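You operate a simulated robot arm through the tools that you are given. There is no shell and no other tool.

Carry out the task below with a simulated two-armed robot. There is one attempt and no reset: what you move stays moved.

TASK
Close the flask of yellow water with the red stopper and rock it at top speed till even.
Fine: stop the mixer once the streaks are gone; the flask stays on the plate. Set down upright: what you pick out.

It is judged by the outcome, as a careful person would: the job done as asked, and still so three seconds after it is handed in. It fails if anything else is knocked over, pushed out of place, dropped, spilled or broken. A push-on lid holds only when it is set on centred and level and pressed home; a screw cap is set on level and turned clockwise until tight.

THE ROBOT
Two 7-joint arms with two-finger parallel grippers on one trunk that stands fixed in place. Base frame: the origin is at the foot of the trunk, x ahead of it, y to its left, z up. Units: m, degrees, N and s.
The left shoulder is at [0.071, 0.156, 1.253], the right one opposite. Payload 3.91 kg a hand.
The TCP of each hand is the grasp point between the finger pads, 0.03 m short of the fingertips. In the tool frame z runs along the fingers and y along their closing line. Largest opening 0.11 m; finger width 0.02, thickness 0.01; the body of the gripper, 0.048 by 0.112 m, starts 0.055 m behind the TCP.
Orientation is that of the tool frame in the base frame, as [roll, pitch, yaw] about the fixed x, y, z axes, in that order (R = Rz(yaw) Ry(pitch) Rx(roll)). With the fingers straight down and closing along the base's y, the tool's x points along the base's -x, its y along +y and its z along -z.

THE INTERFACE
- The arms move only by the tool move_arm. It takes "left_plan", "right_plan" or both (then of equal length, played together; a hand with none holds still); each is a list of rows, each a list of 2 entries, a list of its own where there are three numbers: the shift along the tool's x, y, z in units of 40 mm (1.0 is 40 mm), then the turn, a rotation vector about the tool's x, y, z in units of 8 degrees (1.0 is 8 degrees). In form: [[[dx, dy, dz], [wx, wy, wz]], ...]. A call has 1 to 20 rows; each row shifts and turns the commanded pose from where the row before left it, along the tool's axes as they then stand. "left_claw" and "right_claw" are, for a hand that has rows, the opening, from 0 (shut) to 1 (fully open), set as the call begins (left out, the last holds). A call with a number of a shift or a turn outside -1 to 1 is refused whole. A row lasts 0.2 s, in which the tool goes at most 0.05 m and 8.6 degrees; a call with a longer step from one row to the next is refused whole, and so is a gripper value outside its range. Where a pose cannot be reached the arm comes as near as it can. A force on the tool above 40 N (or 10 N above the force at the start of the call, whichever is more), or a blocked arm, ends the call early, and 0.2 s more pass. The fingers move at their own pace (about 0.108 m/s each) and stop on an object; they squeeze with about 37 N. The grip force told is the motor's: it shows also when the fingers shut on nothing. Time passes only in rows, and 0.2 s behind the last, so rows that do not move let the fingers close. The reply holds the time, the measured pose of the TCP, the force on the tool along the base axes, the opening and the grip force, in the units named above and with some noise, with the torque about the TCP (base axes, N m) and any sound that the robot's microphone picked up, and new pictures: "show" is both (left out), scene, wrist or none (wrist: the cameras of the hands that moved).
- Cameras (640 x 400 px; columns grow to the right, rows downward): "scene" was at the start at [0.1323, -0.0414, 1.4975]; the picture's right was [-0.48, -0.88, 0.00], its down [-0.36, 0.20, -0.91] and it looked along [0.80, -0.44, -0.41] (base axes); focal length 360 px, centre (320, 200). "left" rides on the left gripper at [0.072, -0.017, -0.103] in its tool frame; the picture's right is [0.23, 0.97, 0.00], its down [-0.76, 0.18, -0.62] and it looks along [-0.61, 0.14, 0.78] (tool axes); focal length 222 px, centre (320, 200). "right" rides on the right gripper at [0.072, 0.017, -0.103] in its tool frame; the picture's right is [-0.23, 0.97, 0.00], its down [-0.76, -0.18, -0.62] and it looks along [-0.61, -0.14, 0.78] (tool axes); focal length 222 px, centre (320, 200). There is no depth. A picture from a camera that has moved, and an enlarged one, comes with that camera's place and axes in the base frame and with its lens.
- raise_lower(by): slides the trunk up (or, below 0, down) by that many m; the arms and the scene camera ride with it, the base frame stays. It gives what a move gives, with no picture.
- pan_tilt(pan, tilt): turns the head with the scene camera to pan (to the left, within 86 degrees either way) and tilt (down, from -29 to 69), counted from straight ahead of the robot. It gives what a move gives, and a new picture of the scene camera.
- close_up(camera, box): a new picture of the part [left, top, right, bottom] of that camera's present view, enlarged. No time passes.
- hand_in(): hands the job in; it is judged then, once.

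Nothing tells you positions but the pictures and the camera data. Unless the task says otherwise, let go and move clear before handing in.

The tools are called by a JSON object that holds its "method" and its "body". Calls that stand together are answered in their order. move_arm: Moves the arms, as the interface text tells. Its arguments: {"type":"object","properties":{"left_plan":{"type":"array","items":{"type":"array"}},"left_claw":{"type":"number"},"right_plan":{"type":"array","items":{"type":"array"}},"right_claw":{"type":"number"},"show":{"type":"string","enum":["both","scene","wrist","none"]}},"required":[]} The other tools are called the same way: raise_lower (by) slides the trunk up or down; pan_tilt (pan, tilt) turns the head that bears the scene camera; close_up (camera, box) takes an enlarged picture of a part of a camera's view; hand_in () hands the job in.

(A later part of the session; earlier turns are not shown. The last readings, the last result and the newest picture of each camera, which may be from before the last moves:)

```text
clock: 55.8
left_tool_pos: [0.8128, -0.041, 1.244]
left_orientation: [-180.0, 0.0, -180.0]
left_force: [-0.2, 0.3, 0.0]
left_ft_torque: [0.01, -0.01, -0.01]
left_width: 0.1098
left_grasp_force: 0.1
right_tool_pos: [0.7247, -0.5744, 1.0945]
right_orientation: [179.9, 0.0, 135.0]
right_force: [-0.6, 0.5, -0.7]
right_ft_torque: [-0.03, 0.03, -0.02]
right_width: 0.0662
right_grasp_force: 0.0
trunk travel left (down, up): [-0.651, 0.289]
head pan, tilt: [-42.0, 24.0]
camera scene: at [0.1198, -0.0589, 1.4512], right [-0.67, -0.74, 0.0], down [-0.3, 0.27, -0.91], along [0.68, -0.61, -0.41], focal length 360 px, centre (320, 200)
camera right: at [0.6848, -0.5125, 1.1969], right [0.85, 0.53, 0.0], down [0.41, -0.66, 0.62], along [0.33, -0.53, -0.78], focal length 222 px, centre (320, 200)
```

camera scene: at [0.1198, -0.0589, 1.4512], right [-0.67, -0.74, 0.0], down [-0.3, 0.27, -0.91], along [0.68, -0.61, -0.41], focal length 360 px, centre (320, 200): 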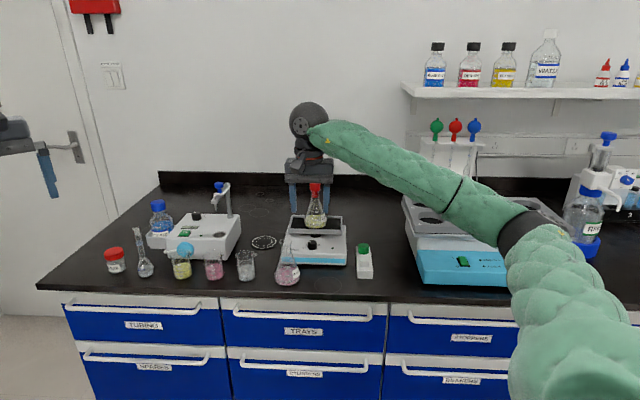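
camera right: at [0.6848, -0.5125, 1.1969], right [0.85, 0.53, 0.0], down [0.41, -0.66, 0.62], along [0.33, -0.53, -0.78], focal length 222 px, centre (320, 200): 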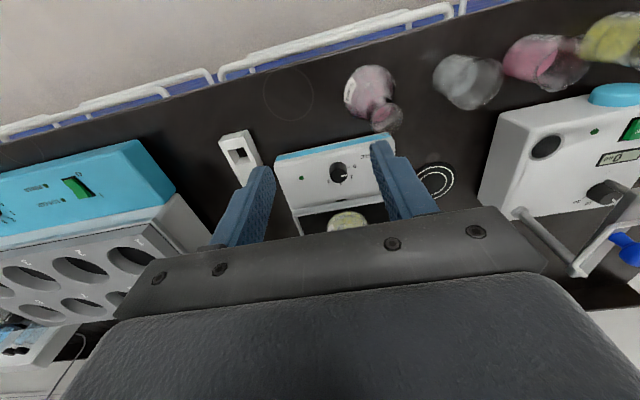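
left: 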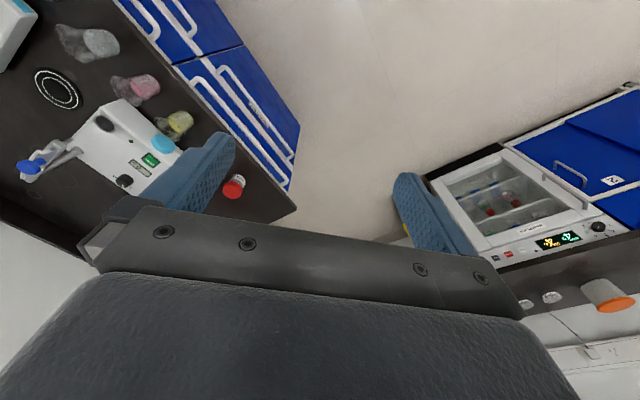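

The hand is upright again and the flask stands stoppered on the plate. I'll measure the knob from both cameras.

{"method": "close_up", "body": {"camera": "right", "box": [270, 120, 430, 240]}}

{"method": "close_up", "body": {"camera": "scene", "box": [270, 170, 370, 270]}}

{"method": "close_up", "body": {"camera": "scene", "box": [295, 230, 330, 260]}}

```text
3.33 times, centred on (350, 180) of right
camera zoom: at [0.6848, -0.5125, 1.1969], right [0.85, 0.53, 0.0], down [0.41, -0.66, 0.62], along [0.33, -0.53, -0.78], focal length 740 px, centre (220, 267)
```

zoom: 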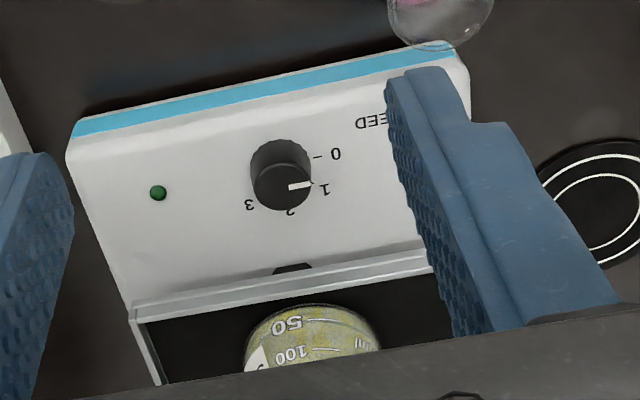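

```text
4.00 times, centred on (320, 220) of scene
camera zoom: at [0.1198, -0.0589, 1.4512], right [-0.67, -0.74, 0.0], down [-0.3, 0.27, -0.91], along [0.68, -0.61, -0.41], focal length 1441 px, centre (320, 120)
```

zoom: 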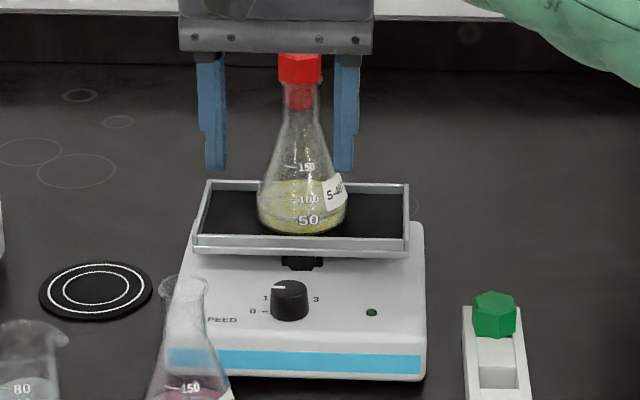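

```text
13.33 times, centred on (312, 245) of scene
camera zoom: at [0.1198, -0.0589, 1.4512], right [-0.67, -0.74, 0.0], down [-0.3, 0.27, -0.91], along [0.68, -0.61, -0.41], focal length 4802 px, centre (420, -400)
```

zoom: 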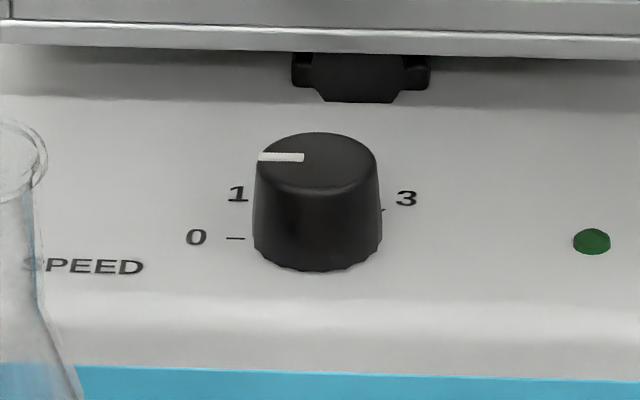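

The knob's top is at about (0.803,-0.646,0.918), and it still points at 0. I'll move above it while staying above stopper height, and check that it's reachable.

{"method": "move_arm", "body": {"right_plan": [[[-0.5, 0.03, 0], [0, 0, 0]], [[-0.6, 0.03, 0], [0, 0, 0]], [[-0.6, 0.03, 0], [0, 0, 0]], [[-0.6, 0.02, 0], [0, 0, 0]], [[-0.345, 0, 0], [0, 0, 0]], [[0, 0, 0], [0, 0, 0]]], "right_claw": 0.45}}

{"method": "close_up", "body": {"camera": "right", "box": [240, 90, 400, 210]}}

{"method": "close_up", "body": {"camera": "scene", "box": [270, 170, 370, 270]}}

```text
clock: 57.2
left_tool_pos: [0.8136, -0.0413, 1.2423]
left_orientation: [180.0, 0.0, -180.0]
left_force: [0.0, -0.8, -0.6]
left_ft_torque: [0.0, -0.03, -0.01]
left_width: 0.1102
left_grasp_force: 0.0
right_tool_pos: [0.8032, -0.6467, 1.0949]
right_orientation: [179.9, 0.1, 135.0]
right_force: [-0.1, -0.6, -0.3]
right_ft_torque: [0.0, 0.01, 0.02]
right_width: 0.0496
right_grasp_force: 0.1
trunk travel left (down, up): [-0.651, 0.289]
head pan, tilt: [-42.0, 24.0]
camera scene: at [0.12, -0.0589, 1.4511], right [-0.67, -0.74, 0.0], down [-0.3, 0.27, -0.91], along [0.68, -0.61, -0.41], focal length 360 px, centre (320, 200)
camera right: at [0.7625, -0.5841, 1.1974], right [0.85, 0.53, 0.0], down [0.41, -0.66, 0.62], along [0.33, -0.53, -0.78], focal length 222 px, centre (320, 200)
```

scene: 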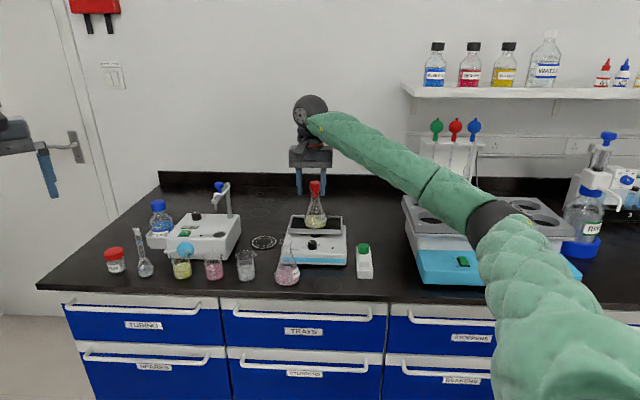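
right: 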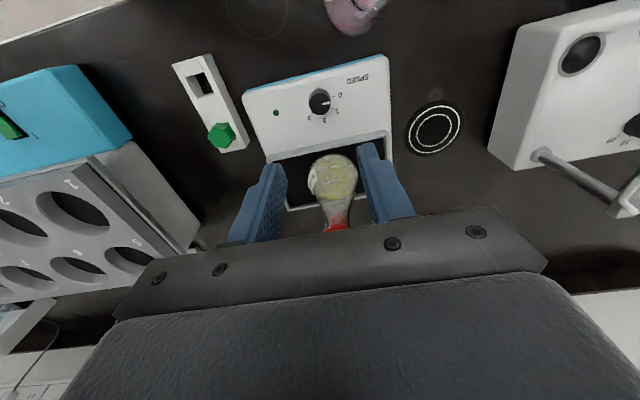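

```text
3.33 times, centred on (320, 150) of right
camera zoom: at [0.7625, -0.5841, 1.1974], right [0.85, 0.53, 0.0], down [0.41, -0.66, 0.62], along [0.33, -0.53, -0.78], focal length 740 px, centre (320, 367)
```

zoom: 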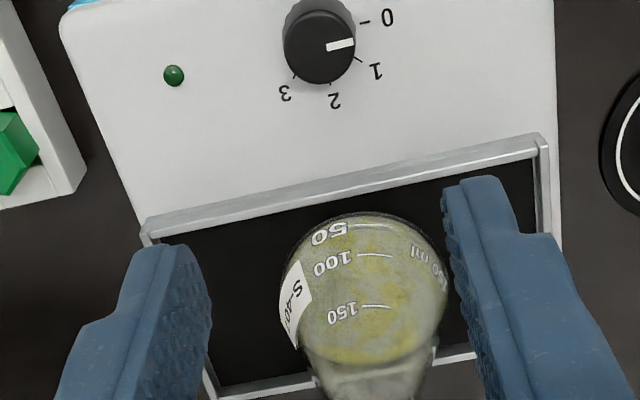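

```text
4.00 times, centred on (320, 220) of scene
camera zoom: at [0.12, -0.0589, 1.4511], right [-0.67, -0.74, 0.0], down [-0.3, 0.27, -0.91], along [0.68, -0.61, -0.41], focal length 1441 px, centre (320, 120)
```

zoom: 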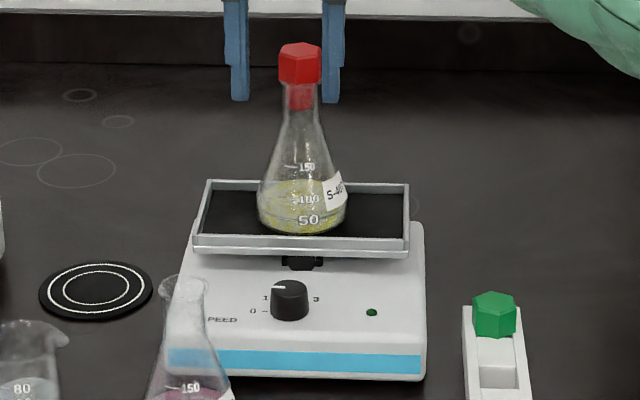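

It's reachable and lined up within about 2 mm. The marks show about 135° from 0 to 3, so I'll do it in two ~70° turns. I'll first back away from the flask and test the wrist's turning range there.

{"method": "move_arm", "body": {"right_plan": [[[0.8, 0, 0], [0, 0, 0]], [[0.9, 0, 0], [0, 0, 0]], [[0.8, 0, 0], [0, 0, 0]], [[0, 0, 0], [0, 0, 0.875]], [[0, 0, 0], [0, 0, 0.875]], [[0, 0, 0], [0, 0, 0.875]], [[0, 0, 0], [0, 0, 0.875]], [[0, 0, 0], [0, 0, 0.875]], [[0, 0, 0], [0, 0, 0]]], "show": "scene"}}

{"method": "move_arm", "body": {"right_plan": [[[0, 0, 0], [0, 0, 0.875]], [[0, 0, 0], [0, 0, 0.875]], [[0, 0, 0], [0, 0, 0.875]], [[0, 0, 0], [0, 0, 0.875]], [[0, 0, 0], [0, 0, 0.875]], [[0, 0, 0], [0, 0, 0]]], "show": "scene"}}

```text
clock: 59.2
left_tool_pos: [0.8138, -0.0407, 1.2427]
left_orientation: [180.0, 0.0, -179.9]
left_force: [-0.8, 0.5, 1.2]
left_ft_torque: [0.01, -0.01, -0.01]
left_width: 0.1102
left_grasp_force: 0.1
right_tool_pos: [0.7316, -0.5749, 1.0937]
right_orientation: [179.9, 0.0, 99.9]
right_force: [0.2, 0.3, 0.2]
right_ft_torque: [-0.03, 0.0, -0.03]
right_width: 0.0496
right_grasp_force: 0.1
trunk travel left (down, up): [-0.651, 0.289]
head pan, tilt: [-42.0, 24.0]
camera scene: at [0.1201, -0.059, 1.4511], right [-0.67, -0.74, 0.0], down [-0.3, 0.27, -0.91], along [0.68, -0.61, -0.41], focal length 360 px, centre (320, 200)
```

scene: 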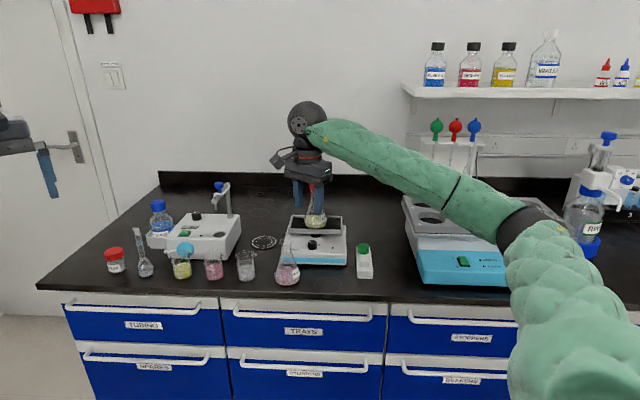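

```text
clock: 60.6
left_tool_pos: [0.8133, -0.0399, 1.2431]
left_orientation: [180.0, 0.0, 180.0]
left_force: [0.7, -0.5, 0.3]
left_ft_torque: [0.0, 0.01, 0.02]
left_width: 0.11
left_grasp_force: 0.0
right_tool_pos: [0.7326, -0.5758, 1.0926]
right_orientation: [180.0, -0.1, 64.8]
right_force: [-0.2, -0.5, 0.5]
right_ft_torque: [0.06, -0.04, 0.0]
right_width: 0.0496
right_grasp_force: 0.1
trunk travel left (down, up): [-0.651, 0.289]
head pan, tilt: [-42.0, 24.0]
camera scene: at [0.12, -0.059, 1.4511], right [-0.67, -0.74, 0.0], down [-0.3, 0.27, -0.91], along [0.68, -0.61, -0.41], focal length 360 px, centre (320, 200)
```

scene: 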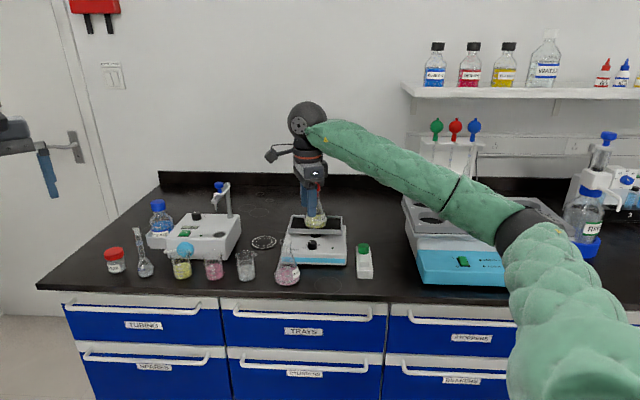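

The wrist is free from yaw 180 down to 65. I'll set yaw 180 as the starting angle for the first turn and move back above the knob, still high up.

{"method": "move_arm", "body": {"right_plan": [[[0, 0, 0], [0, 0, -0.96]], [[0, 0, 0], [0, 0, -0.96]], [[0, 0, 0], [0, 0, -0.96]], [[0, 0, 0], [0, 0, -0.96]], [[0, 0, 0], [0, 0, -0.96]], [[0, 0, 0], [0, 0, -0.96]], [[0, 0, 0], [0, 0, -0.96]], [[0, 0, 0], [0, 0, -0.96]], [[0, 0, 0], [0, 0, -0.96]], [[0, 0, 0], [0, 0, -0.96]], [[0, 0, 0], [0, 0, -0.96]], [[0, 0, 0], [0, 0, -0.96]], [[0, 0, 0], [0, 0, -0.96]], [[0, 0, 0], [0, 0, -0.96]], [[0, 0, 0], [0, 0, -0.96]], [[-0.6, -0.604, 0], [0, 0, 0]], [[-0.6, -0.604, 0], [0, 0, 0]], [[-0.6, -0.604, 0], [0, 0, 0]], [[0, 0, 0], [0, 0, 0]]]}}

{"method": "close_up", "body": {"camera": "right", "box": [240, 50, 400, 170]}}

{"method": "close_up", "body": {"camera": "scene", "box": [270, 170, 370, 270]}}

```text
clock: 64.6
left_tool_pos: [0.8127, -0.0403, 1.2439]
left_orientation: [180.0, 0.1, 180.0]
left_force: [0.4, 0.7, 0.0]
left_ft_torque: [0.04, 0.04, -0.01]
left_width: 0.1099
left_grasp_force: 0.0
right_tool_pos: [0.8057, -0.6499, 1.0969]
right_orientation: [180.0, 0.1, -179.8]
right_force: [-0.4, -0.4, -0.5]
right_ft_torque: [0.01, -0.03, -0.01]
right_width: 0.0494
right_grasp_force: 0.0
trunk travel left (down, up): [-0.651, 0.289]
head pan, tilt: [-42.0, 24.0]
camera scene: at [0.1195, -0.059, 1.4512], right [-0.67, -0.74, 0.0], down [-0.3, 0.27, -0.91], along [0.68, -0.61, -0.41], focal length 360 px, centre (320, 200)
camera right: at [0.7308, -0.6341, 1.1978], right [0.22, 0.97, 0.0], down [0.76, -0.18, 0.62], along [0.61, -0.14, -0.78], focal length 222 px, centre (320, 200)
```

scene: 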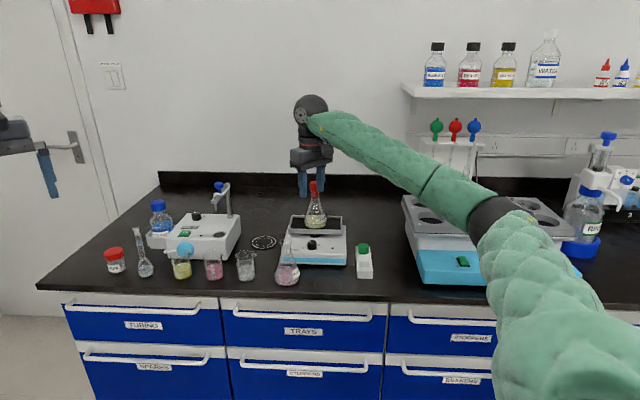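
right: 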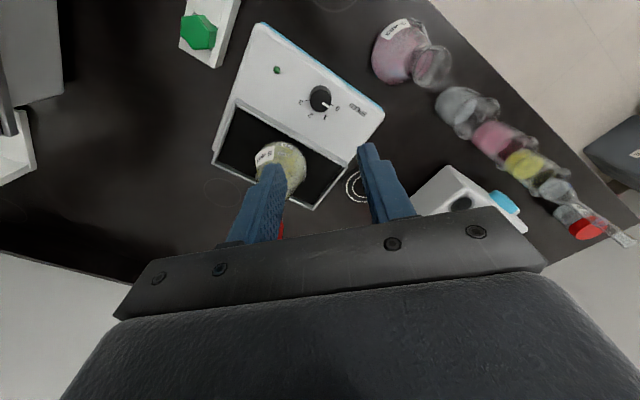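

```text
3.33 times, centred on (320, 110) of right
camera zoom: at [0.7308, -0.6341, 1.1978], right [0.22, 0.97, 0.0], down [0.76, -0.18, 0.62], along [0.61, -0.14, -0.78], focal length 740 px, centre (320, 500)
```

zoom: 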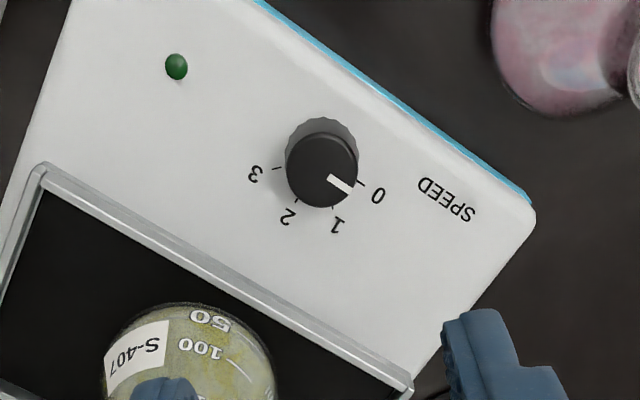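

```text
4.00 times, centred on (320, 220) of scene
camera zoom: at [0.1195, -0.059, 1.4512], right [-0.67, -0.74, 0.0], down [-0.3, 0.27, -0.91], along [0.68, -0.61, -0.41], focal length 1441 px, centre (320, 120)
```

zoom: 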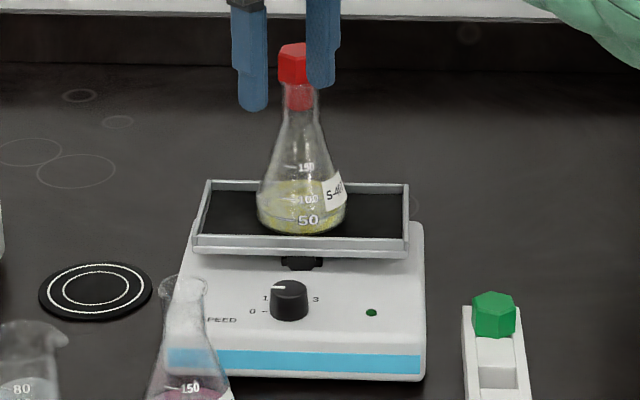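

The hand is centred over the knob within about 1.5 mm at yaw 180. Descending to just above it.

{"method": "move_arm", "body": {"right_plan": [[[0.025, 0.025, 0.79], [0, 0, 0]], [[0, 0, 0.79], [0, 0, 0]], [[0, 0, 0.79], [0, 0, 0]], [[0, 0, 0.79], [0, 0, 0]], [[0, 0, 0], [0, 0, 0]]]}}

{"method": "close_up", "body": {"camera": "right", "box": [240, 70, 400, 190]}}

{"method": "close_up", "body": {"camera": "scene", "box": [270, 170, 370, 270]}}

```text
clock: 65.8
left_tool_pos: [0.8137, -0.0402, 1.2445]
left_orientation: [179.9, 0.0, -179.9]
left_force: [-0.3, -0.9, -0.4]
left_ft_torque: [0.02, 0.01, 0.01]
left_width: 0.1098
left_grasp_force: 0.0
right_tool_pos: [0.8028, -0.6482, 0.9691]
right_orientation: [-180.0, 0.1, -179.8]
right_force: [-0.1, 0.5, 0.1]
right_ft_torque: [0.04, -0.02, 0.02]
right_width: 0.0494
right_grasp_force: 0.1
trunk travel left (down, up): [-0.651, 0.289]
head pan, tilt: [-42.0, 24.0]
camera scene: at [0.1197, -0.0586, 1.4512], right [-0.67, -0.74, 0.0], down [-0.3, 0.27, -0.91], along [0.68, -0.61, -0.41], focal length 360 px, centre (320, 200)
camera right: at [0.7293, -0.6323, 1.0714], right [0.22, 0.97, 0.0], down [0.76, -0.18, 0.62], along [0.61, -0.14, -0.78], focal length 222 px, centre (320, 200)
```

scene: 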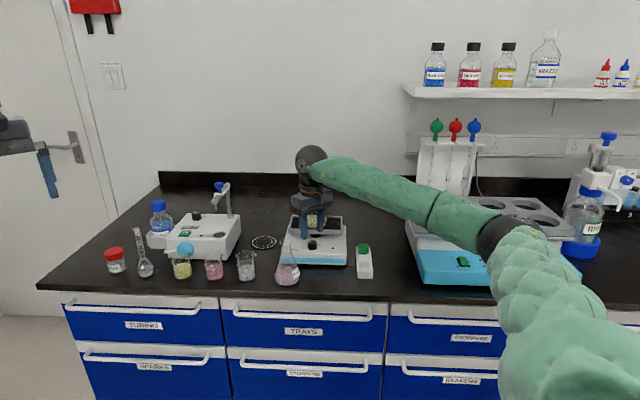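
right: 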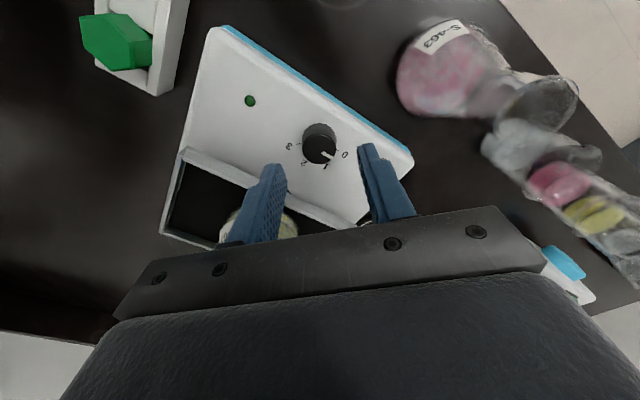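

```text
3.33 times, centred on (320, 130) of right
camera zoom: at [0.7293, -0.6323, 1.0714], right [0.22, 0.97, 0.0], down [0.76, -0.18, 0.62], along [0.61, -0.14, -0.78], focal length 740 px, centre (320, 433)
```

zoom: 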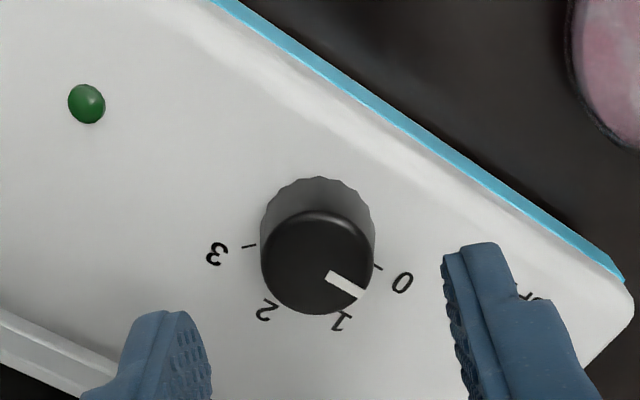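

```text
4.00 times, centred on (320, 220) of scene
camera zoom: at [0.1197, -0.0586, 1.4512], right [-0.67, -0.74, 0.0], down [-0.3, 0.27, -0.91], along [0.68, -0.61, -0.41], focal length 1441 px, centre (320, 120)
```

zoom: 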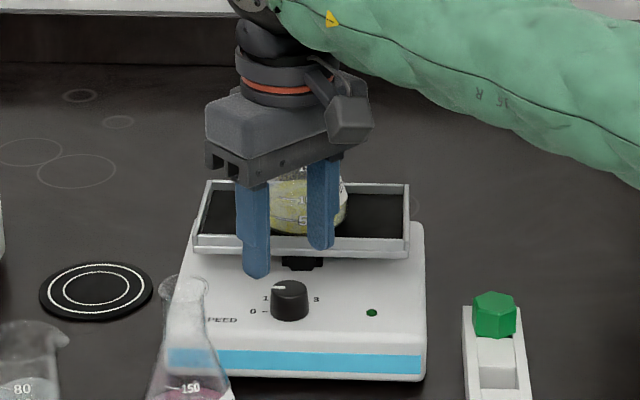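

Centred within 1 mm. Down onto the knob, then I'll close on it.

{"method": "move_arm", "body": {"right_plan": [[[0, 0, 0.4], [0, 0, 0]], [[0, 0, 0.4], [0, 0, 0]], [[0, 0, 0], [0, 0, 0]]], "show": "none"}}

{"method": "move_arm", "body": {"right_plan": [[[0, 0, 0], [0, 0, 0]], [[0, 0, 0], [0, 0, 0]], [[0, 0, 0], [0, 0, 0]]], "right_claw": 0}}

{"method": "close_up", "body": {"camera": "scene", "box": [270, 170, 370, 270]}}

{"method": "close_up", "body": {"camera": "right", "box": [240, 90, 400, 210]}}

```text
clock: 66.6
left_tool_pos: [0.8137, -0.0405, 1.2436]
left_orientation: [180.0, 0.0, 179.9]
left_force: [-0.1, 0.2, -0.2]
left_ft_torque: [0.03, -0.02, 0.02]
left_width: 0.11
left_grasp_force: 0.0
right_tool_pos: [0.8032, -0.6465, 0.9367]
right_orientation: [-180.0, 0.1, -179.7]
right_force: [-0.1, -1.1, -0.3]
right_ft_torque: [-0.01, 0.01, 0.02]
right_width: 0.0493
right_grasp_force: 0.1
trunk travel left (down, up): [-0.651, 0.289]
head pan, tilt: [-42.0, 24.0]
```

```text
clock: 67.4
left_tool_pos: [0.8142, -0.0418, 1.2427]
left_orientation: [179.8, 0.0, 179.9]
left_force: [0.0, 0.0, 0.2]
left_ft_torque: [0.01, 0.0, 0.0]
left_width: 0.1103
left_grasp_force: 0.0
right_tool_pos: [0.8031, -0.6494, 0.9361]
right_orientation: [180.0, 0.2, -179.9]
right_force: [2.8, -12.7, 3.6]
right_ft_torque: [-0.46, -0.01, -0.03]
right_width: 0.0266
right_grasp_force: 45.1
trunk travel left (down, up): [-0.651, 0.289]
head pan, tilt: [-42.0, 24.0]
camera scene: at [0.1201, -0.06, 1.4511], right [-0.67, -0.74, 0.0], down [-0.3, 0.27, -0.91], along [0.68, -0.61, -0.41], focal length 360 px, centre (320, 200)
camera right: at [0.7295, -0.6332, 1.0392], right [0.23, 0.97, 0.0], down [0.76, -0.18, 0.62], along [0.61, -0.14, -0.78], focal length 222 px, centre (320, 200)
```

scene: 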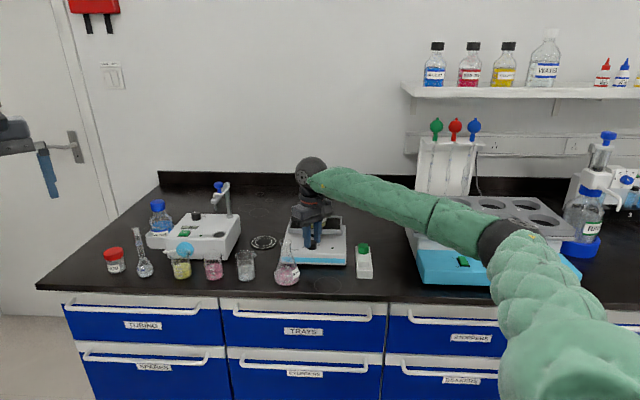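
right: 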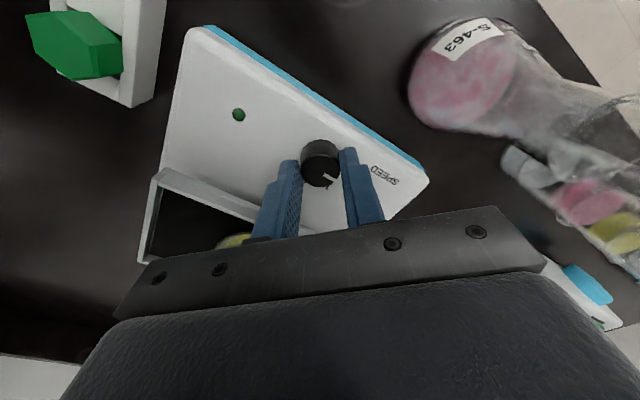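

```text
4.00 times, centred on (320, 220) of scene
camera zoom: at [0.1201, -0.06, 1.4511], right [-0.67, -0.74, 0.0], down [-0.3, 0.27, -0.91], along [0.68, -0.61, -0.41], focal length 1441 px, centre (320, 120)
```

zoom: 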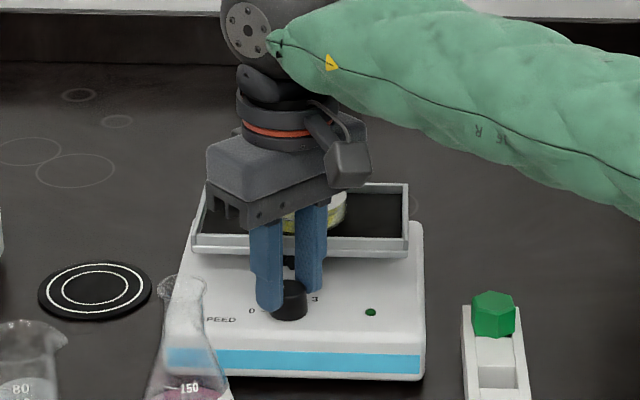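

```text
3.33 times, centred on (320, 150) of right
camera zoom: at [0.7295, -0.6332, 1.0392], right [0.23, 0.97, 0.0], down [0.76, -0.18, 0.62], along [0.61, -0.14, -0.78], focal length 740 px, centre (320, 367)
```

zoom: 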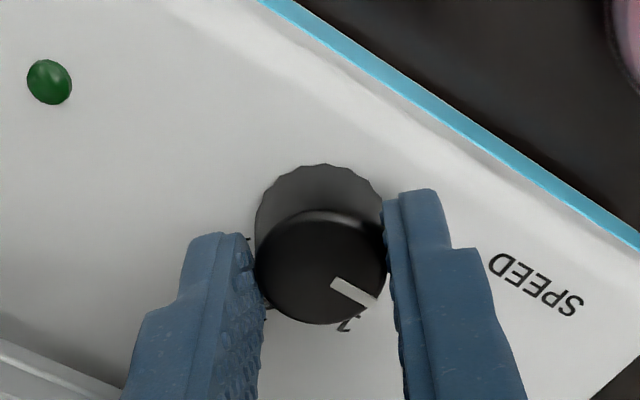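

I have the knob, with a small sideways force. I'll nudge to centre (about 1.5 mm), then make the first clockwise turn of 68°.

{"method": "move_arm", "body": {"right_plan": [[[0.035, -0.03, 0], [0, 0, 0]], [[0, 0, 0], [0, 0, 0]]], "show": "none"}}

{"method": "move_arm", "body": {"right_plan": [[[0, 0, 0], [0, 0, 0.5]], [[0, 0, 0], [0, 0, 0.8]], [[0, 0, 0], [0, 0, 0.8]], [[0, 0, 0], [0, 0, 0.8]], [[0, 0, 0], [0, 0, 0.8]], [[0, 0, 0], [0, 0, 0.8]], [[0, 0, 0], [0, 0, 0.8]], [[0, 0, 0], [0, 0, 0.8]], [[0, 0, 0], [0, 0, 0.8]], [[0, 0, 0], [0, 0, 0.8]], [[0, 0, 0], [0, 0, 0.8]], [[0, 0, 0], [0, 0, 0]]]}}

{"method": "close_up", "body": {"camera": "scene", "box": [270, 170, 370, 270]}}

{"method": "close_up", "body": {"camera": "right", "box": [240, 90, 400, 210]}}

```text
clock: 68.0
left_tool_pos: [0.8142, -0.0409, 1.2432]
left_orientation: [180.0, -0.1, 180.0]
left_force: [-0.1, 0.1, 0.4]
left_ft_torque: [0.01, 0.01, 0.03]
left_width: 0.1104
left_grasp_force: 0.1
right_tool_pos: [0.8034, -0.6483, 0.9361]
right_orientation: [-179.9, 0.2, -179.9]
right_force: [18.1, -15.9, 8.9]
right_ft_torque: [-0.42, -0.17, 0.02]
right_width: 0.0265
right_grasp_force: 44.9
trunk travel left (down, up): [-0.651, 0.289]
head pan, tilt: [-42.0, 24.0]
```

```text
clock: 69.8
left_tool_pos: [0.8144, -0.0411, 1.243]
left_orientation: [179.9, -0.1, -180.0]
left_force: [-0.4, 0.0, -0.7]
left_ft_torque: [-0.02, 0.01, 0.04]
left_width: 0.1097
left_grasp_force: 0.1
right_tool_pos: [0.8039, -0.6486, 0.9359]
right_orientation: [179.6, 0.2, 133.5]
right_force: [10.1, 2.4, 4.0]
right_ft_torque: [0.36, -0.25, 0.02]
right_width: 0.0262
right_grasp_force: 44.6
trunk travel left (down, up): [-0.651, 0.289]
head pan, tilt: [-42.0, 24.0]
stopped in row 8 (right hand): the force on the tool passed its limit at 40 N (the readings are from after the stop); the commanded pose is now the measured one
camera scene: at [0.1203, -0.0588, 1.4507], right [-0.67, -0.74, 0.0], down [-0.3, 0.27, -0.91], along [0.68, -0.61, -0.41], focal length 360 px, centre (320, 200)
camera right: at [0.7642, -0.5849, 1.0392], right [0.86, 0.51, 0.01], down [0.39, -0.68, 0.62], along [0.32, -0.54, -0.78], focal length 222 px, centre (320, 200)
```

scene: 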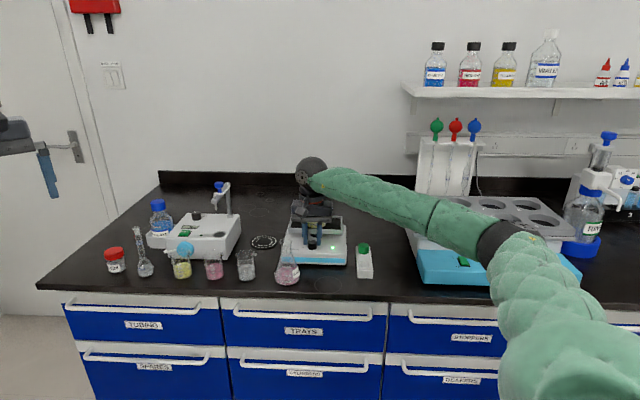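
right: 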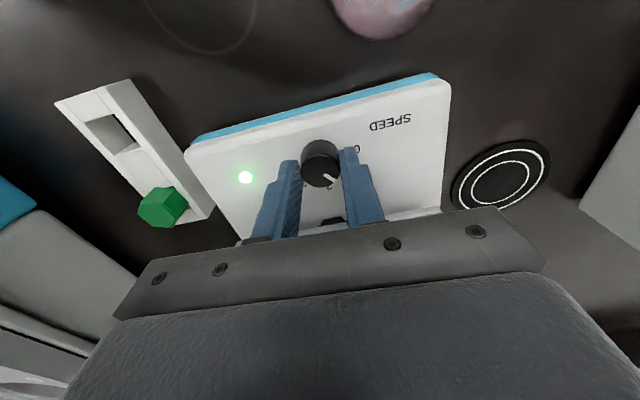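

```text
4.00 times, centred on (320, 220) of scene
camera zoom: at [0.1203, -0.0588, 1.4507], right [-0.67, -0.74, 0.0], down [-0.3, 0.27, -0.91], along [0.68, -0.61, -0.41], focal length 1441 px, centre (320, 120)
```

zoom: 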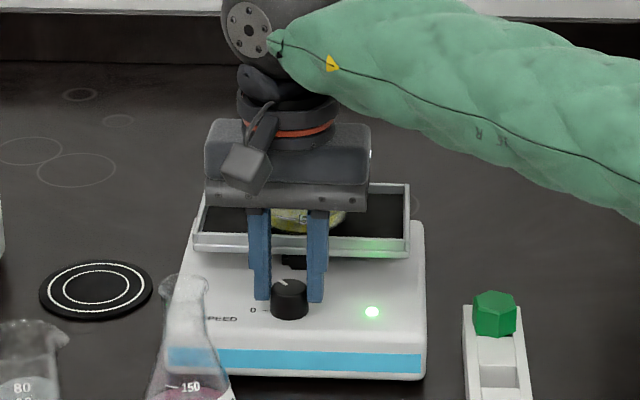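

```text
3.33 times, centred on (320, 150) of right
camera zoom: at [0.7642, -0.5849, 1.0392], right [0.86, 0.51, 0.01], down [0.39, -0.68, 0.62], along [0.32, -0.54, -0.78], focal length 740 px, centre (320, 367)
```

zoom: 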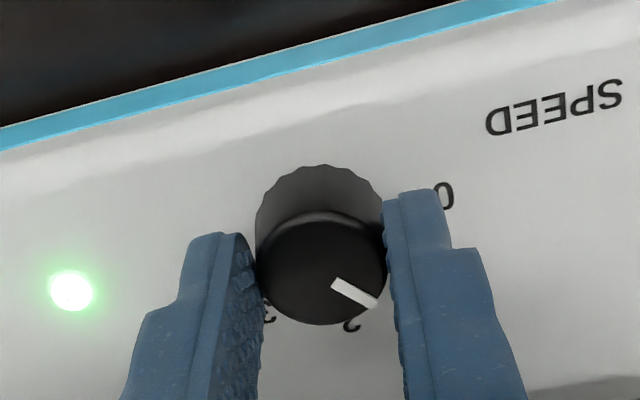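

The rocker is on (green light) and the knob is at about 1. The call stopped on side force, so I'll ease it slightly and keep turning.

{"method": "move_arm", "body": {"right_plan": [[[-0.015, 0.015, 0], [0, 0, 0]], [[0, 0, 0], [0, 0, 0.6]], [[0, 0, 0], [0, 0, 0.8]], [[0, 0, 0], [0, 0, 0.8]], [[0, 0, 0], [0, 0, 0.8]], [[0, 0, 0], [0, 0, 0.8]], [[0, 0, 0], [0, 0, 0.8]], [[0, 0, 0], [0, 0, 0.8]], [[0, 0, 0], [0, 0, 0]]]}}

{"method": "close_up", "body": {"camera": "scene", "box": [270, 170, 370, 270]}}

{"method": "close_up", "body": {"camera": "right", "box": [240, 90, 400, 210]}}

```text
clock: 71.8
left_tool_pos: [0.8139, -0.04, 1.2427]
left_orientation: [-179.9, 0.0, -179.9]
left_force: [-0.2, -0.2, 0.1]
left_ft_torque: [-0.01, -0.06, -0.02]
left_width: 0.1099
left_grasp_force: 0.1
right_tool_pos: [0.8037, -0.6478, 0.9363]
right_orientation: [179.8, 0.0, 90.4]
right_force: [12.4, 10.9, 0.6]
right_ft_torque: [0.31, -0.36, 0.05]
right_width: 0.0266
right_grasp_force: 45.1
trunk travel left (down, up): [-0.651, 0.289]
head pan, tilt: [-42.0, 24.0]
camera scene: at [0.1211, -0.0579, 1.4511], right [-0.67, -0.74, 0.0], down [-0.3, 0.27, -0.91], along [0.68, -0.61, -0.41], focal length 360 px, centre (320, 200)
camera right: at [0.8198, -0.576, 1.0394], right [0.97, -0.22, 0.0], down [-0.18, -0.76, 0.62], along [-0.14, -0.61, -0.78], focal length 222 px, centre (320, 200)
```

scene: 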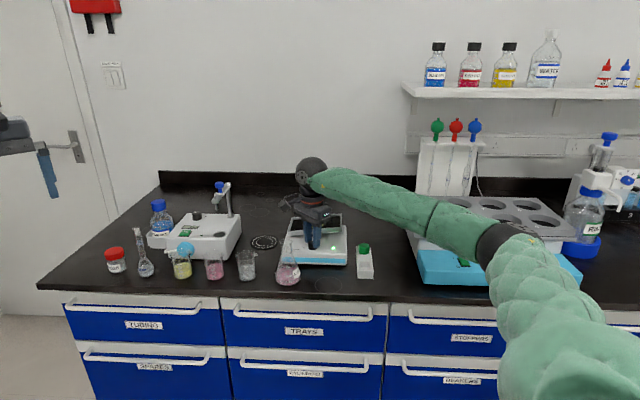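
right: 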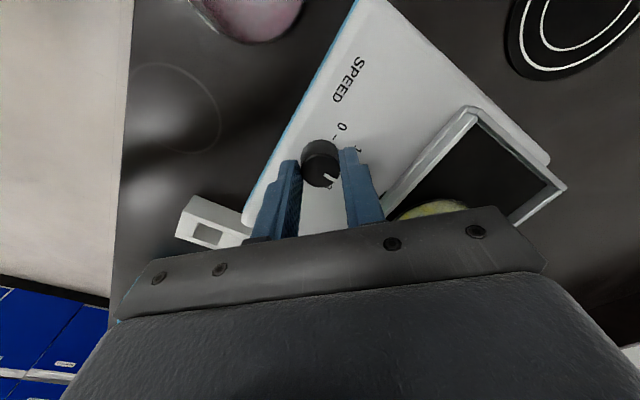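

```text
4.00 times, centred on (320, 220) of scene
camera zoom: at [0.1211, -0.0579, 1.4511], right [-0.67, -0.74, 0.0], down [-0.3, 0.27, -0.91], along [0.68, -0.61, -0.41], focal length 1441 px, centre (320, 120)
```

zoom: 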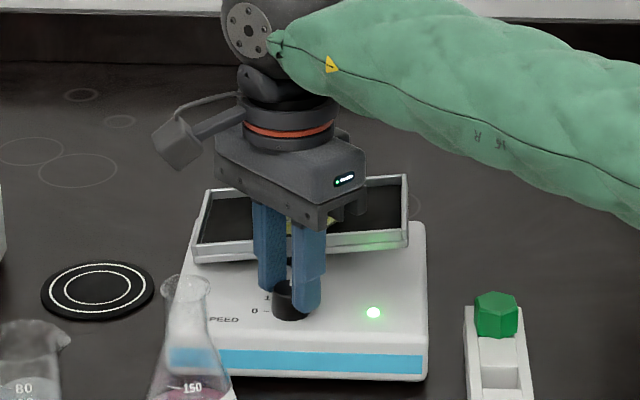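

```text
3.33 times, centred on (320, 150) of right
camera zoom: at [0.8198, -0.576, 1.0394], right [0.97, -0.22, 0.0], down [-0.18, -0.76, 0.62], along [-0.14, -0.61, -0.78], focal length 740 px, centre (320, 367)
```

zoom: 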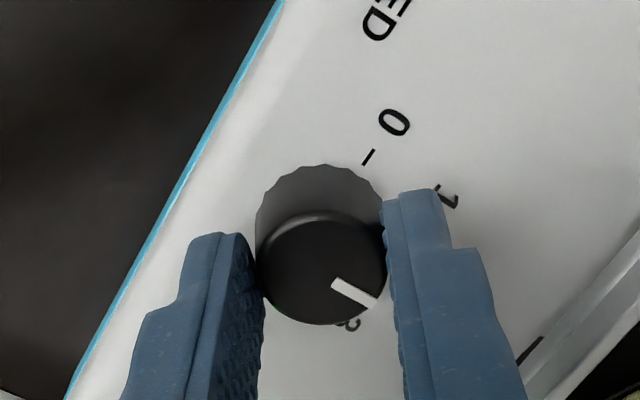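

The knob is at 2 and the plate rocks left and right with the flask steady. I'll let go in place, turn the hand back around the knob, re-grip and turn the rest of the way to 3.

{"method": "move_arm", "body": {"right_plan": [[[0, 0, 0], [0, 0, 0]], [[0, 0, 0], [0, 0, 0]], [[0.02, 0.02, 0], [0, 0, 0]], [[0, 0, 0], [0, 0, -0.9]], [[0, 0, 0], [0, 0, -0.9]], [[0, 0, 0], [0, 0, -0.9]], [[0, 0, 0], [0, 0, -0.9]], [[0, 0, 0], [0, 0, -0.9]], [[0, 0, 0], [0, 0, -0.9]], [[0, 0, 0], [0, 0, -0.9]], [[0, 0, 0], [0, 0, -0.9]], [[0, 0, 0], [0, 0, 0]]], "right_claw": 0.45}}

{"method": "close_up", "body": {"camera": "right", "box": [240, 90, 400, 210]}}

{"method": "close_up", "body": {"camera": "scene", "box": [270, 170, 370, 270]}}

```text
clock: 74.4
left_tool_pos: [0.8137, -0.0405, 1.2434]
left_orientation: [179.9, -0.1, 179.9]
left_force: [0.0, -0.8, 0.4]
left_ft_torque: [0.01, 0.01, -0.02]
left_width: 0.1104
left_grasp_force: 0.1
right_tool_pos: [0.8042, -0.6487, 0.9369]
right_orientation: [179.8, 0.2, 147.9]
right_force: [0.0, -0.4, -0.3]
right_ft_torque: [0.0, 0.02, -0.01]
right_width: 0.0495
right_grasp_force: 0.0
trunk travel left (down, up): [-0.651, 0.289]
head pan, tilt: [-42.0, 24.0]
camera scene: at [0.1201, -0.059, 1.4511], right [-0.67, -0.74, 0.0], down [-0.3, 0.27, -0.91], along [0.68, -0.61, -0.41], focal length 360 px, centre (320, 200)
camera right: at [0.7504, -0.5964, 1.0393], right [0.71, 0.7, 0.0], down [0.55, -0.55, 0.62], along [0.44, -0.44, -0.78], focal length 222 px, centre (320, 200)
```

scene: 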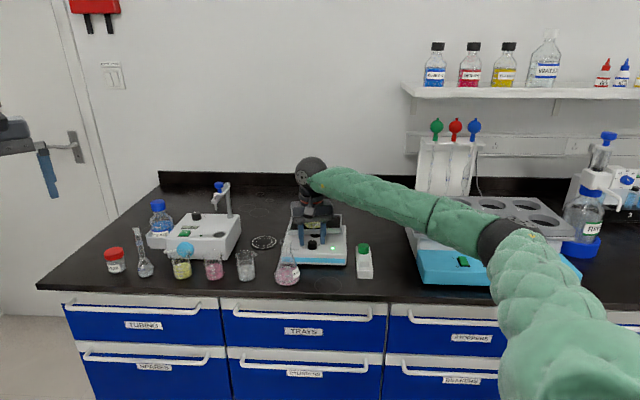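
right: 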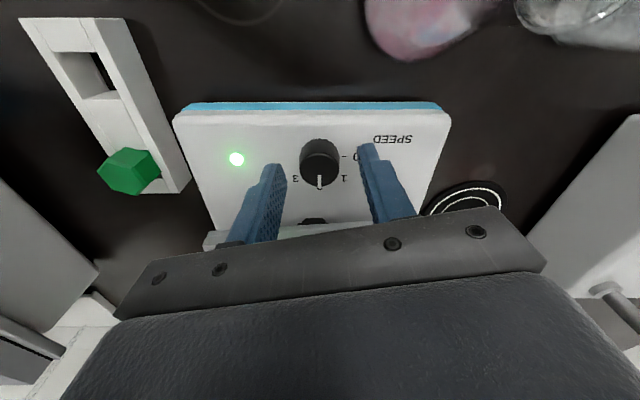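

```text
3.33 times, centred on (320, 150) of right
camera zoom: at [0.7504, -0.5964, 1.0393], right [0.71, 0.7, 0.0], down [0.55, -0.55, 0.62], along [0.44, -0.44, -0.78], focal length 740 px, centre (320, 367)
```

zoom: 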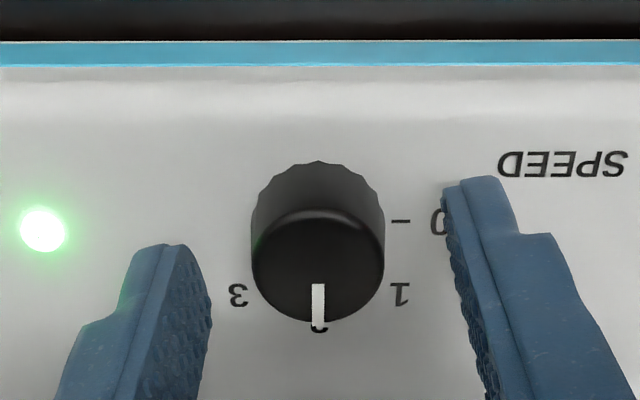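

```text
4.00 times, centred on (320, 220) of scene
camera zoom: at [0.1201, -0.059, 1.4511], right [-0.67, -0.74, 0.0], down [-0.3, 0.27, -0.91], along [0.68, -0.61, -0.41], focal length 1441 px, centre (320, 120)
```

zoom: 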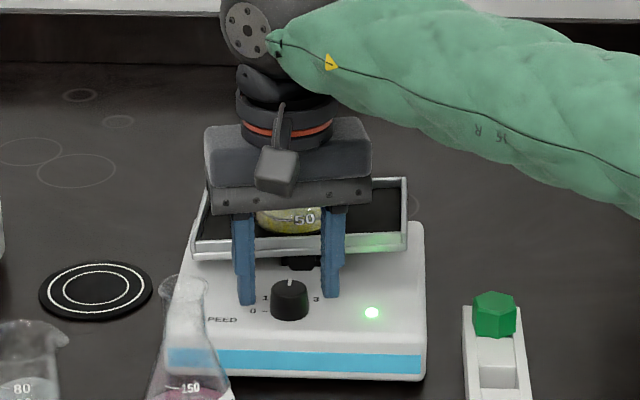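

The pointer is exactly at 2. Gripping and turning the remaining ~45° to 3.

{"method": "move_arm", "body": {"right_plan": [[[0, 0, 0], [0, 0, 0]], [[0, 0, 0], [0, 0, 0]], [[0, 0, 0], [0, 0, 0]], [[0, 0, 0], [0, 0, 0.7]], [[0, 0, 0], [0, 0, 0.8]], [[0, 0, 0], [0, 0, 0.8]], [[0, 0, 0], [0, 0, 0.8]], [[0, 0, 0], [0, 0, 0.8]], [[0, 0, 0], [0, 0, 0.8]], [[0, 0, 0], [0, 0, 0.8]], [[0, 0, 0], [0, 0, 0.5]], [[0, 0, 0], [0, 0, 0]]], "right_claw": 0}}

{"method": "close_up", "body": {"camera": "right", "box": [240, 90, 400, 210]}}

{"method": "close_up", "body": {"camera": "scene", "box": [270, 170, 370, 270]}}

```text
clock: 77.0
left_tool_pos: [0.8141, -0.0411, 1.243]
left_orientation: [180.0, -0.1, 180.0]
left_force: [0.5, -0.1, 0.0]
left_ft_torque: [0.03, 0.01, 0.04]
left_width: 0.1102
left_grasp_force: 0.0
right_tool_pos: [0.8039, -0.6477, 0.9368]
right_orientation: [179.8, -0.1, 99.7]
right_force: [2.2, -2.6, -1.0]
right_ft_torque: [0.74, 0.17, 0.49]
right_width: 0.0262
right_grasp_force: 45.0
trunk travel left (down, up): [-0.651, 0.289]
head pan, tilt: [-42.0, 24.0]
camera scene: at [0.1204, -0.0593, 1.4511], right [-0.67, -0.74, 0.0], down [-0.3, 0.27, -0.91], along [0.68, -0.61, -0.41], focal length 360 px, centre (320, 200)
camera right: at [0.8073, -0.5748, 1.0396], right [1.0, -0.06, 0.0], down [-0.05, -0.78, 0.62], along [-0.03, -0.62, -0.78], focal length 222 px, centre (320, 200)
```

scene: 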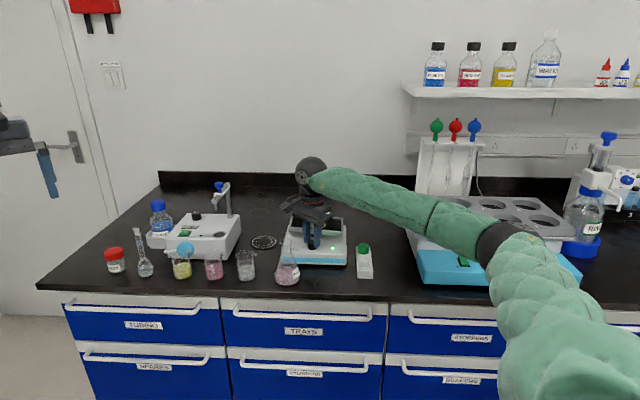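
right: 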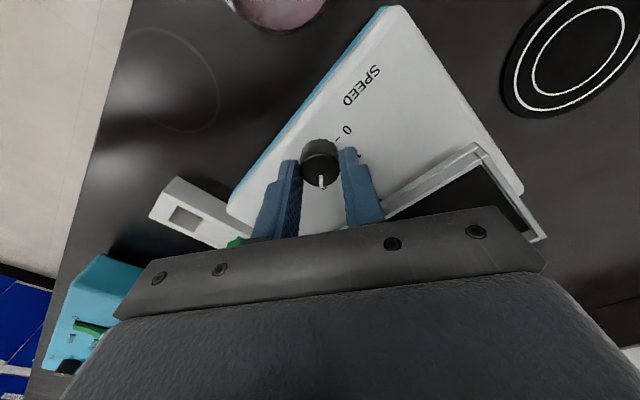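

```text
3.33 times, centred on (320, 150) of right
camera zoom: at [0.8073, -0.5748, 1.0396], right [1.0, -0.06, 0.0], down [-0.05, -0.78, 0.62], along [-0.03, -0.62, -0.78], focal length 740 px, centre (320, 367)
```

zoom: 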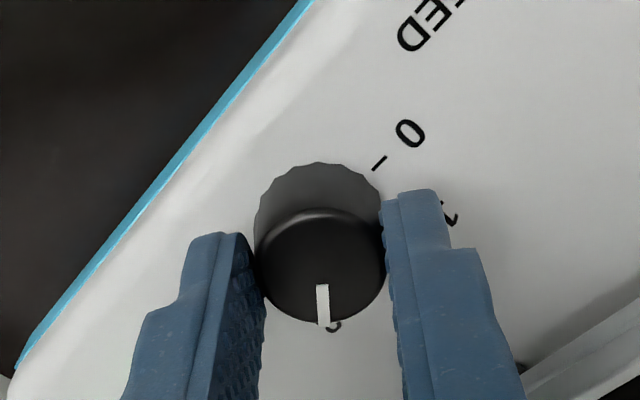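

```text
4.00 times, centred on (320, 220) of scene
camera zoom: at [0.1204, -0.0593, 1.4511], right [-0.67, -0.74, 0.0], down [-0.3, 0.27, -0.91], along [0.68, -0.61, -0.41], focal length 1441 px, centre (320, 120)
```

zoom: 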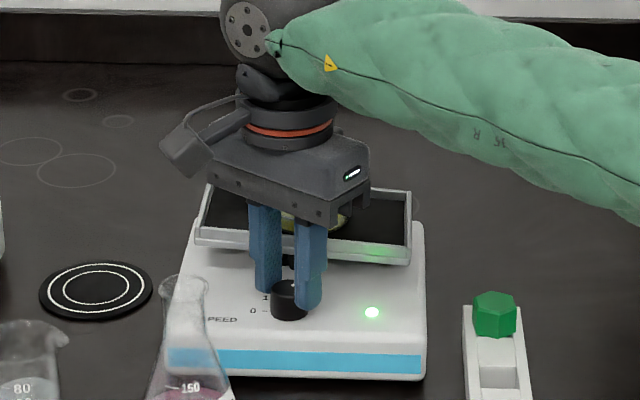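

The knob is at 3 and against its stop (torque rising). I'll let go, lift straight up and back, and watch the streaks.

{"method": "move_arm", "body": {"right_plan": [[[0, 0, 0], [0, 0, 0]], [[0, 0, 0], [0, 0, 0]], [[0, 0, -0.5], [0, 0, 0]], [[0, 0, -0.9], [0, 0, 0]], [[0, 0, -0.9], [0, 0, 0]], [[0, 0, -0.9], [0, 0, 0]], [[0, 0, -0.9], [0, 0, 0]], [[0, 0, 0], [0, 0, 0]]], "right_claw": 0.45}}

{"method": "close_up", "body": {"camera": "scene", "box": [270, 170, 370, 270]}}

{"method": "close_up", "body": {"camera": "scene", "box": [295, 180, 335, 235]}}

{"method": "close_up", "body": {"camera": "right", "box": [240, 60, 440, 200]}}

```text
clock: 78.8
left_tool_pos: [0.8136, -0.0406, 1.2435]
left_orientation: [180.0, 0.1, -180.0]
left_force: [0.9, -1.1, -0.4]
left_ft_torque: [0.05, -0.01, -0.01]
left_width: 0.11
left_grasp_force: 0.0
right_tool_pos: [0.8034, -0.6492, 1.1004]
right_orientation: [179.7, 0.0, 99.9]
right_force: [0.5, 0.1, 0.1]
right_ft_torque: [0.03, -0.02, -0.02]
right_width: 0.0493
right_grasp_force: 0.0
trunk travel left (down, up): [-0.651, 0.289]
head pan, tilt: [-42.0, 24.0]
camera scene: at [0.1203, -0.0594, 1.451], right [-0.67, -0.74, 0.0], down [-0.3, 0.27, -0.91], along [0.68, -0.61, -0.41], focal length 360 px, centre (320, 200)
camera right: at [0.8077, -0.5757, 1.2031], right [1.0, -0.06, 0.0], down [-0.05, -0.78, 0.62], along [-0.03, -0.62, -0.78], focal length 222 px, centre (320, 200)
```

scene: 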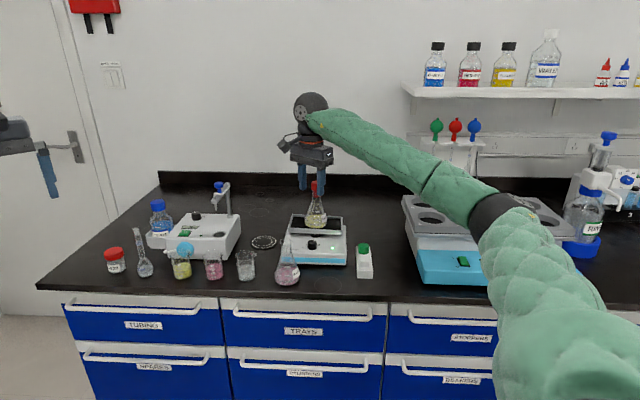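
right: 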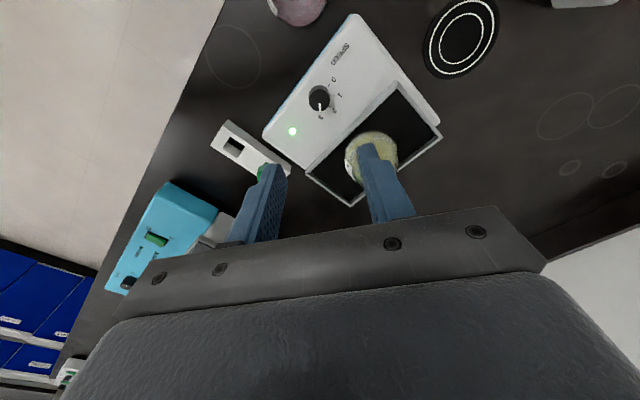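

```text
4.00 times, centred on (320, 220) of scene
camera zoom: at [0.1203, -0.0594, 1.451], right [-0.67, -0.74, 0.0], down [-0.3, 0.27, -0.91], along [0.68, -0.61, -0.41], focal length 1441 px, centre (320, 120)
```

zoom: 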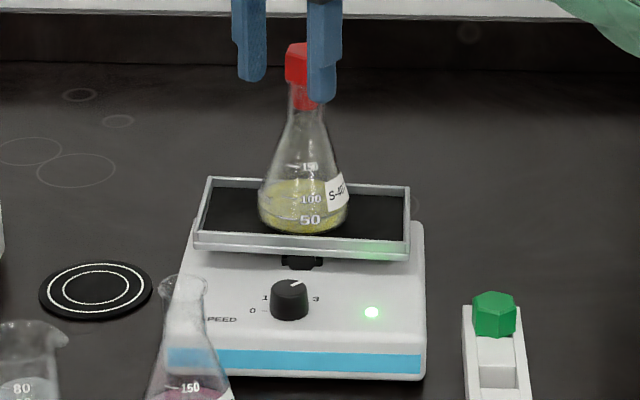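

```text
7.27 times, centred on (315, 208) of scene
camera zoom: at [0.1203, -0.0594, 1.451], right [-0.67, -0.74, 0.0], down [-0.3, 0.27, -0.91], along [0.68, -0.61, -0.41], focal length 2619 px, centre (356, 146)
```

zoom: 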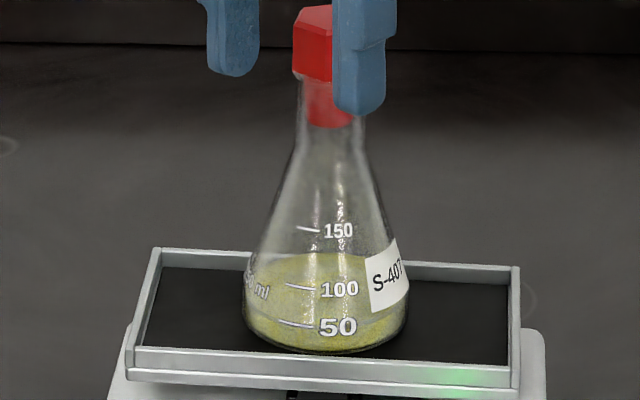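

```text
2.86 times, centred on (340, 130) of right
camera zoom: at [0.8077, -0.5757, 1.2031], right [1.0, -0.06, 0.0], down [-0.05, -0.78, 0.62], along [-0.03, -0.62, -0.78], focal length 635 px, centre (263, 400)
```

zoom: 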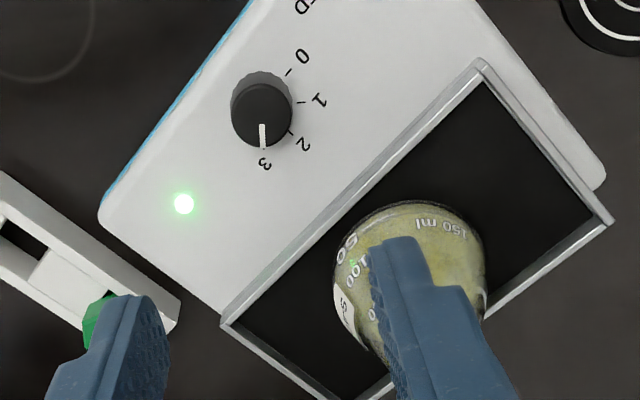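

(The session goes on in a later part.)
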